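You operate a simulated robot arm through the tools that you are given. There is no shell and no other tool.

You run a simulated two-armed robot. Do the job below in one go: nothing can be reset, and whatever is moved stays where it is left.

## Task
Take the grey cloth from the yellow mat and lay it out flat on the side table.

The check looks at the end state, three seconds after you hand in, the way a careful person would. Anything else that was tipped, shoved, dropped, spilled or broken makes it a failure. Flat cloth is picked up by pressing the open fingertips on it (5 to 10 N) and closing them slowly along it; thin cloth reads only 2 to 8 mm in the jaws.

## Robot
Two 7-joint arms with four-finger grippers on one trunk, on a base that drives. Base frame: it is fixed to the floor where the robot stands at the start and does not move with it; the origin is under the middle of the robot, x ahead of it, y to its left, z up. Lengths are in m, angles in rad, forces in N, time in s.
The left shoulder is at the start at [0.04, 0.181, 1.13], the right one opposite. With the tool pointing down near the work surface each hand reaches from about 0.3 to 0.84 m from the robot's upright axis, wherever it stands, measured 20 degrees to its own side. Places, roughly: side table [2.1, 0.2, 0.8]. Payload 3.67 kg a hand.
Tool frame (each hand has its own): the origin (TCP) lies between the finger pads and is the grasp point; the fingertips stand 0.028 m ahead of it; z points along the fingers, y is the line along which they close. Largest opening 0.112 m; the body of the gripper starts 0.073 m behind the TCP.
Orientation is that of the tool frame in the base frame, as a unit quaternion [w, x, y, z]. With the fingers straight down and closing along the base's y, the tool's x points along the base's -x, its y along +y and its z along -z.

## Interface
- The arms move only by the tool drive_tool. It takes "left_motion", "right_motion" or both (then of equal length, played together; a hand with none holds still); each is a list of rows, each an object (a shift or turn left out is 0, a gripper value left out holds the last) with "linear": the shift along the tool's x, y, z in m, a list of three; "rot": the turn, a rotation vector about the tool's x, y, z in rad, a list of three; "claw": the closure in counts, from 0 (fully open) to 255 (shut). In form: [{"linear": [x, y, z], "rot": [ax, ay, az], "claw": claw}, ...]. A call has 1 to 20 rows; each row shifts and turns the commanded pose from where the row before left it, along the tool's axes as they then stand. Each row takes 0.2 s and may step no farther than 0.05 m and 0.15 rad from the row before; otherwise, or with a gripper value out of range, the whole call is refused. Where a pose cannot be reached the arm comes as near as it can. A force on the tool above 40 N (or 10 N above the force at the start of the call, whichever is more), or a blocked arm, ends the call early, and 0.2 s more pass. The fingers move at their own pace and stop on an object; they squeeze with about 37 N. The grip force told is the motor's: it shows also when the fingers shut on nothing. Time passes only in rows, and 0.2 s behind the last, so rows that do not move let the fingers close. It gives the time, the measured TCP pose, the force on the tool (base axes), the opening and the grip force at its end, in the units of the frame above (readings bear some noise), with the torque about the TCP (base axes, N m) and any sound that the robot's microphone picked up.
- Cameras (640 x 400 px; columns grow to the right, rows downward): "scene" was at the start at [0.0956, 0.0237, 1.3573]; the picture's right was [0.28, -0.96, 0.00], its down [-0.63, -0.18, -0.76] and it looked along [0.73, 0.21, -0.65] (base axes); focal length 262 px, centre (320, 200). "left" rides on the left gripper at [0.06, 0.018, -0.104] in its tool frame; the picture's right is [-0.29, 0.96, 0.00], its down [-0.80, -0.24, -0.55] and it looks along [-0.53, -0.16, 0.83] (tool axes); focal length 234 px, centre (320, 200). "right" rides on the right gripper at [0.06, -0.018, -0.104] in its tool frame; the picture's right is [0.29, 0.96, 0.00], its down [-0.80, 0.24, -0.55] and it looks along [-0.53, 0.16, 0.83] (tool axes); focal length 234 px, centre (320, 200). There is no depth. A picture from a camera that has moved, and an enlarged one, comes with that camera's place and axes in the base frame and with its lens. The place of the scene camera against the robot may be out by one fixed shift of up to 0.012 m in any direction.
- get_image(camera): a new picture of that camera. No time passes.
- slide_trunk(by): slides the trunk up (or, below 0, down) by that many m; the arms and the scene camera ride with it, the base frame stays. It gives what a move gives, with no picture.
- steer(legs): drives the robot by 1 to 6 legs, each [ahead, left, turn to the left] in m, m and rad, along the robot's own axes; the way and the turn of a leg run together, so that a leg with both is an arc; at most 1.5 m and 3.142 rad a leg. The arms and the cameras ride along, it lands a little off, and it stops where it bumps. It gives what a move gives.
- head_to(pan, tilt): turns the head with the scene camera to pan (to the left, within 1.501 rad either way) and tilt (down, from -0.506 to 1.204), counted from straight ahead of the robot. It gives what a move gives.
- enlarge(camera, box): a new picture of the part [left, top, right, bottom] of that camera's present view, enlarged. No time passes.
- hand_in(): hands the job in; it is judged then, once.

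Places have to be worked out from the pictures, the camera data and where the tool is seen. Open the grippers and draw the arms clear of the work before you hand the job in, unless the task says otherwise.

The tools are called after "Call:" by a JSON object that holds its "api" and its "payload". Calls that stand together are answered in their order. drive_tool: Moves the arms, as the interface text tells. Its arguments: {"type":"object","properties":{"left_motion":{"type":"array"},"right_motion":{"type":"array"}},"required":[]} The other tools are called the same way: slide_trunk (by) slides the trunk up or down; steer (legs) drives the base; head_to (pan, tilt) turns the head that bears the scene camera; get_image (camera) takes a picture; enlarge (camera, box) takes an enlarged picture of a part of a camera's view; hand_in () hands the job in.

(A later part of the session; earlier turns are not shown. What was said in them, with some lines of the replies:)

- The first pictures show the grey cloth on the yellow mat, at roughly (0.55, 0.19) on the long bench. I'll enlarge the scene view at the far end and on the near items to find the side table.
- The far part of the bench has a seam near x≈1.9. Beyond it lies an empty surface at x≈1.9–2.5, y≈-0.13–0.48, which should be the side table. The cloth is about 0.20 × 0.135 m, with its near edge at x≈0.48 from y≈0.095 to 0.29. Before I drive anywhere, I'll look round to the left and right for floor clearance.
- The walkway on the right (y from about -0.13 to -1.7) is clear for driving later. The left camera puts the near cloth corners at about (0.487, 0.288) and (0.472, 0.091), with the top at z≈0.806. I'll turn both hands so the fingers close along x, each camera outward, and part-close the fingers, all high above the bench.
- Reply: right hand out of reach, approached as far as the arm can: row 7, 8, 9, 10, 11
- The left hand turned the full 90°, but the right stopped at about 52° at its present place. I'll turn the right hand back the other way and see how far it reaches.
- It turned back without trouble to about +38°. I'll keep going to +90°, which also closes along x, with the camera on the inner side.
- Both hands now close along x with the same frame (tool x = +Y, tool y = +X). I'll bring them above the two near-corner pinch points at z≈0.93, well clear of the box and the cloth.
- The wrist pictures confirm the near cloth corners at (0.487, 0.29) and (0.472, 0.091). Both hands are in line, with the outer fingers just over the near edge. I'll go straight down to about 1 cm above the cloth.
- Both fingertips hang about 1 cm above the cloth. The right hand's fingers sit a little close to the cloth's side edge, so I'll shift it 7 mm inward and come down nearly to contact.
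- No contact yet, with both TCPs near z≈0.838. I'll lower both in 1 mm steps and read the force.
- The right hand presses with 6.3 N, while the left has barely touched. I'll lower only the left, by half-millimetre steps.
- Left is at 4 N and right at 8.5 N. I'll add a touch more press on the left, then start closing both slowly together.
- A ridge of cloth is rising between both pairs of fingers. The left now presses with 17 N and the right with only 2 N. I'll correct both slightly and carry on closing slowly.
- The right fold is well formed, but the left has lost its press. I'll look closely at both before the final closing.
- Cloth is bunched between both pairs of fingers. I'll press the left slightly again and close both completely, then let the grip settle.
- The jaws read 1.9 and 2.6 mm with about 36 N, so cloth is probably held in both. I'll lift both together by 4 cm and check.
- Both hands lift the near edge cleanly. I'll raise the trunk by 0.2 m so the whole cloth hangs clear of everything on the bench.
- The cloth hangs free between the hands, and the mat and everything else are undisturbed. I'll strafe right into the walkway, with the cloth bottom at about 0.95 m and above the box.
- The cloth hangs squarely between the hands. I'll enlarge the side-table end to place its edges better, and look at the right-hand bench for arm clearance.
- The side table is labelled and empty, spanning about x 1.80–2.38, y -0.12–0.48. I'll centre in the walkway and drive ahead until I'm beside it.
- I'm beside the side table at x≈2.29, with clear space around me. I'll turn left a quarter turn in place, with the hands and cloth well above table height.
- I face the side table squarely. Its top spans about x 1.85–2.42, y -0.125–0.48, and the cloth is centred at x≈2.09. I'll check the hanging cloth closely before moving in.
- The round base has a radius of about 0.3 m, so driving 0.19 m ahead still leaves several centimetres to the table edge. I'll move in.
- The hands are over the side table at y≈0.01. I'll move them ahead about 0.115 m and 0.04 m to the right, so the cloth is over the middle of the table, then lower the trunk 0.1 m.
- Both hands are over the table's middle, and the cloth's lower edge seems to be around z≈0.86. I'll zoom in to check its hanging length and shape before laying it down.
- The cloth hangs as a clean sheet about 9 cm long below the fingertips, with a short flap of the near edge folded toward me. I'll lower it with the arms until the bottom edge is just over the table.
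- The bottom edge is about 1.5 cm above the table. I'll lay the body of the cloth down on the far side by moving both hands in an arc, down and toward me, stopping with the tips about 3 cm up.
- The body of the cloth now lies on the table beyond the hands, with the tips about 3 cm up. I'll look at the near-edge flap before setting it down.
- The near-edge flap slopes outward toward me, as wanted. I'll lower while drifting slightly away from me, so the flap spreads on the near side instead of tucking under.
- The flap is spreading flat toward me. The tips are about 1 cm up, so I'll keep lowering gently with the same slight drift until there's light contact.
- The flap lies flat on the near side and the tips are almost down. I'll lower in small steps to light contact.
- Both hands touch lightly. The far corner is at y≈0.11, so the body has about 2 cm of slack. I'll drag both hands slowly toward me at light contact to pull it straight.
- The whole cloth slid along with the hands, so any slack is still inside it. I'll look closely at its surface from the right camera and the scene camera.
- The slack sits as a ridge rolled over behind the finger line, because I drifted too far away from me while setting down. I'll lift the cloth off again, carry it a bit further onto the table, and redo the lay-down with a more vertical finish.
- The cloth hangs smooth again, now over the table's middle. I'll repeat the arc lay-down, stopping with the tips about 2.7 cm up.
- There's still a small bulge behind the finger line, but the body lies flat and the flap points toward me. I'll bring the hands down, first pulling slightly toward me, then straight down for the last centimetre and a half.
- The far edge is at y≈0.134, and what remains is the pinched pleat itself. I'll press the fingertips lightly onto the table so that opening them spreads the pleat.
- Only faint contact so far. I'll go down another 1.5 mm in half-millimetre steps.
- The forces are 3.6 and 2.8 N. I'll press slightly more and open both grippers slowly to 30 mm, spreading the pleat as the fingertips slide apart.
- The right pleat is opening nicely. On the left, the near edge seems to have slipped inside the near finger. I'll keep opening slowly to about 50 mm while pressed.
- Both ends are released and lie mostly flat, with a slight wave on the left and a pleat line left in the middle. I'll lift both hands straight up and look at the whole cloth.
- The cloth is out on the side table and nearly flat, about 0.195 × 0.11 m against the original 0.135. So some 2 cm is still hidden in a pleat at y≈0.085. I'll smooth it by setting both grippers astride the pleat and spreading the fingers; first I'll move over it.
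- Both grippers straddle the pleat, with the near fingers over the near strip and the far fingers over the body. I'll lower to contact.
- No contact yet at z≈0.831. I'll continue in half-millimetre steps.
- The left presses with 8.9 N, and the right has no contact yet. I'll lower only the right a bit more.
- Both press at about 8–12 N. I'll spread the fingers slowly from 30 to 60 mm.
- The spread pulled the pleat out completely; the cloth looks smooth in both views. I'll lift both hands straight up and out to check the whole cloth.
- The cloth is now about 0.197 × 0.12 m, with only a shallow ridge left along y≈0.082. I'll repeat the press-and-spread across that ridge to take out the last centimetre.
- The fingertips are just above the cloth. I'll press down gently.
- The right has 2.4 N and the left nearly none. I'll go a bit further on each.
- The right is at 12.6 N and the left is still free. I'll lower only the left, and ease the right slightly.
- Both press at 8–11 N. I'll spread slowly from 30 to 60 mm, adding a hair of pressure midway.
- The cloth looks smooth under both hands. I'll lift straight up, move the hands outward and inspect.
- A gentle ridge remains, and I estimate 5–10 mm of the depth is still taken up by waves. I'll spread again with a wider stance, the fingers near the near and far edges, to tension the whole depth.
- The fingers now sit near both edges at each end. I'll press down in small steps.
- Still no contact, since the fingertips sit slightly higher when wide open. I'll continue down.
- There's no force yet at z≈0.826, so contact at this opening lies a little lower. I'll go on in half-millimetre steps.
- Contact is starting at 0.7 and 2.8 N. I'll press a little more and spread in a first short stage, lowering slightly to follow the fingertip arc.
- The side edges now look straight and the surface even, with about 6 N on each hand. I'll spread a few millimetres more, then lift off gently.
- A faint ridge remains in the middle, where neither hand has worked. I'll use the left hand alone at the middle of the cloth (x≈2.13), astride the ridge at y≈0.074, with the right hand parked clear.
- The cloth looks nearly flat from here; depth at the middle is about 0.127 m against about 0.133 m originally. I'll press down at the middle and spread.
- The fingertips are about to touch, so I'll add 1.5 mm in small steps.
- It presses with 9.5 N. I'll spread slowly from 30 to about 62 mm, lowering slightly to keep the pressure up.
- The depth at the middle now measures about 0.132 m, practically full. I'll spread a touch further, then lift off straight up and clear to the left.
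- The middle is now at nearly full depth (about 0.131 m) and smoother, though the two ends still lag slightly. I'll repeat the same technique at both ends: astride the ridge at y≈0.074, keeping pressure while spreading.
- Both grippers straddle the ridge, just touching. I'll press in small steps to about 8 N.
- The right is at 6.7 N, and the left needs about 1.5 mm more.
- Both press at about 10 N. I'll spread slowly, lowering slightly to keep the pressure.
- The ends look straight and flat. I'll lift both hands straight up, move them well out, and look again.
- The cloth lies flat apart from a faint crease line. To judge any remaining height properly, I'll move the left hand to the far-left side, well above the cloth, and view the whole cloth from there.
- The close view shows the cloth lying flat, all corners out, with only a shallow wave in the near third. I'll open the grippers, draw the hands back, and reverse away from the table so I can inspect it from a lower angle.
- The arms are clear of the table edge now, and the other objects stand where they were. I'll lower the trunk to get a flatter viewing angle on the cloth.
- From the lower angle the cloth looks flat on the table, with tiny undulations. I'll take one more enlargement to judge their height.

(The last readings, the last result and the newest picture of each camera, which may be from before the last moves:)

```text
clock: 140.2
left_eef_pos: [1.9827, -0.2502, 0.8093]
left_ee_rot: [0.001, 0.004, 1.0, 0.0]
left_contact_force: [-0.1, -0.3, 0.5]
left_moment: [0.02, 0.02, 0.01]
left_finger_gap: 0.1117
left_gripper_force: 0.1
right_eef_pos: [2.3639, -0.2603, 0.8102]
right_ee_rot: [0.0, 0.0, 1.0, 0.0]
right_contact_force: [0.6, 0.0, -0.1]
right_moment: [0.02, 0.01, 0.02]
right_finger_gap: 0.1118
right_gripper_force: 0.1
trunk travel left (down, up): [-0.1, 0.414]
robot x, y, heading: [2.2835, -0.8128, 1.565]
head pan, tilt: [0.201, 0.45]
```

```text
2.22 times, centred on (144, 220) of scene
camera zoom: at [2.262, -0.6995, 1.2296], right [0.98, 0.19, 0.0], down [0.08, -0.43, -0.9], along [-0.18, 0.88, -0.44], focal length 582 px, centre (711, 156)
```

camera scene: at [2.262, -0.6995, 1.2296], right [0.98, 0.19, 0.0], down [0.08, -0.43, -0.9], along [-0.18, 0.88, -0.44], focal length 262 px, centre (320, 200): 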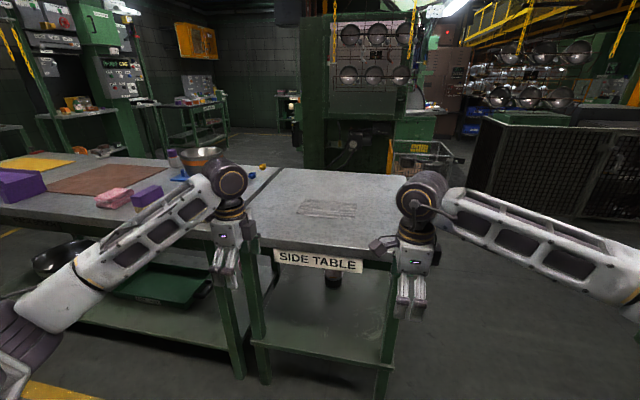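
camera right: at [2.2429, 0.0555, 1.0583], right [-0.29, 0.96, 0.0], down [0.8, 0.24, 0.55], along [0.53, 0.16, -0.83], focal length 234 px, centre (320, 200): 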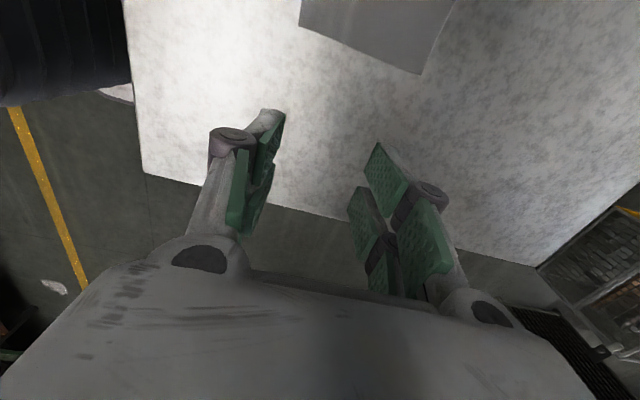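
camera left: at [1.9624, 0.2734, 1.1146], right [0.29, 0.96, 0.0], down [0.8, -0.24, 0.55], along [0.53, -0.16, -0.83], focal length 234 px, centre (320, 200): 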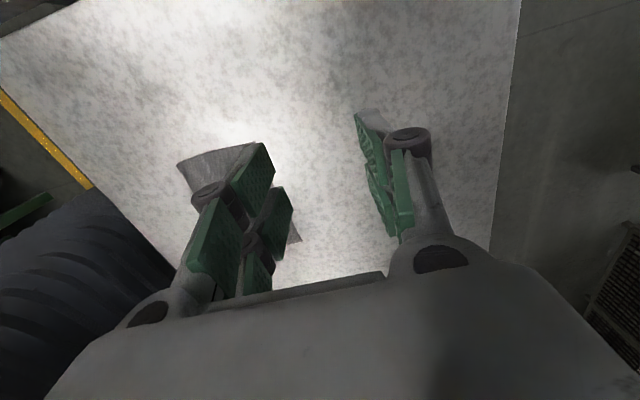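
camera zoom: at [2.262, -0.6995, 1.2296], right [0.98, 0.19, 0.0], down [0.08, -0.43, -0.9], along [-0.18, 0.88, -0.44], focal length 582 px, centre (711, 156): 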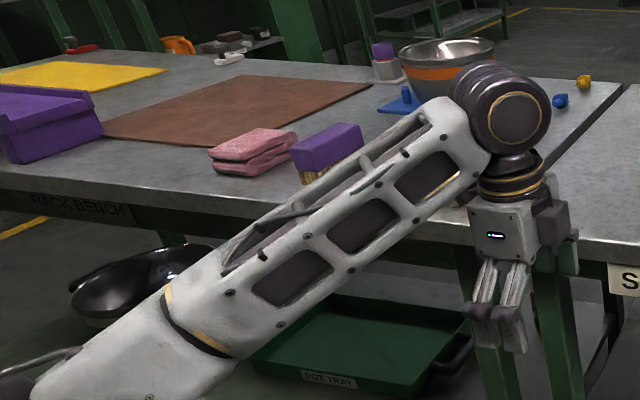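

The ridges and near edge stand only a few millimetres high, the cloth is fully spread on the side table, and nothing else has moved. I'll raise the trunk again and back off a little more so the arms are well clear.

Call:
{"api": "slide_trunk", "payload": {"by": 0.25}}

Call:
{"api": "steer", "payload": {"legs": [[-0.06, 0, 0]]}}

Call:
{"api": "get_image", "payload": {"camera": "scene"}}

```text
clock: 142.8
left_eef_pos: [1.9826, -0.2497, 1.0597]
left_ee_rot: [0.0, 0.003, 1.0, 0.0]
left_contact_force: [-0.2, -0.7, 0.4]
left_moment: [-0.02, -0.01, 0.02]
left_finger_gap: 0.1119
left_gripper_force: 0.1
right_eef_pos: [2.3635, -0.2602, 1.0586]
right_ee_rot: [0.0, 0.001, 1.0, 0.0]
right_contact_force: [-0.2, 0.4, -0.3]
right_moment: [0.01, -0.01, -0.01]
right_finger_gap: 0.1121
right_gripper_force: 0.0
trunk travel left (down, up): [-0.35, 0.164]
robot x, y, heading: [2.2859, -0.8113, 1.565]
head pan, tilt: [0.201, 0.45]
```

```text
clock: 143.7
left_eef_pos: [1.9826, -0.3078, 1.0603]
left_ee_rot: [0.0, 0.002, 1.0, -0.001]
left_contact_force: [0.5, -0.4, 0.1]
left_moment: [-0.01, -0.02, 0.02]
left_finger_gap: 0.112
left_gripper_force: 0.0
right_eef_pos: [2.3604, -0.3181, 1.0593]
right_ee_rot: [0.0, 0.001, 1.0, -0.001]
right_contact_force: [0.5, 0.2, -1.4]
right_moment: [0.0, 0.02, 0.0]
right_finger_gap: 0.1118
right_gripper_force: 0.1
trunk travel left (down, up): [-0.35, 0.164]
robot x, y, heading: [2.2827, -0.8693, 1.572]
head pan, tilt: [0.201, 0.45]
```

```text
taken
camera scene: at [2.2616, -0.7563, 1.4794], right [0.98, 0.2, 0.0], down [0.09, -0.43, -0.9], along [-0.18, 0.88, -0.44], focal length 262 px, centre (320, 200)
```

scene: 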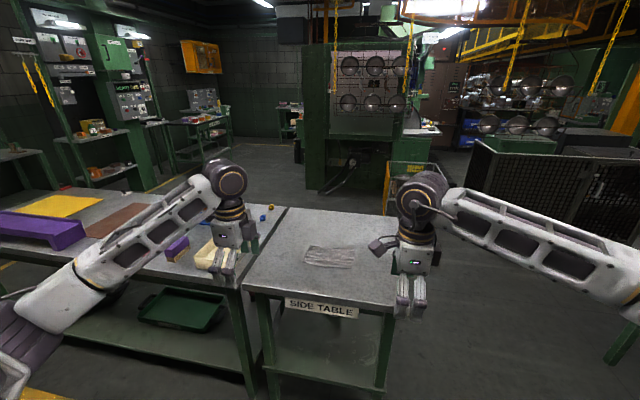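

The cloth lies spread out flat on the side table, both grippers are fully open, and the arms are clear of the table. Nothing else was disturbed, so I'm handing in.

Call:
{"api": "hand_in", "payload": {}}

```text
The job is handed in.
```

The grey cloth is now on the side table, spread out with all four corners showing. I've handed the job in, but no verdict has come back.

It isn't perfectly flat. There is a shallow crease along the near third, where the grippers pinched it, and the near edge lifts slightly, most at the left corner. I judge both to be a few millimetres high. By my camera estimates the middle is at about its full depth, and the two ends are about 5% short because of the crease. I spread it several more times, but part of the crease kept coming back.

I saw no sign that anything else was tipped, shoved or dropped. Both grippers are fully open, and the arms are drawn back clear of the table.
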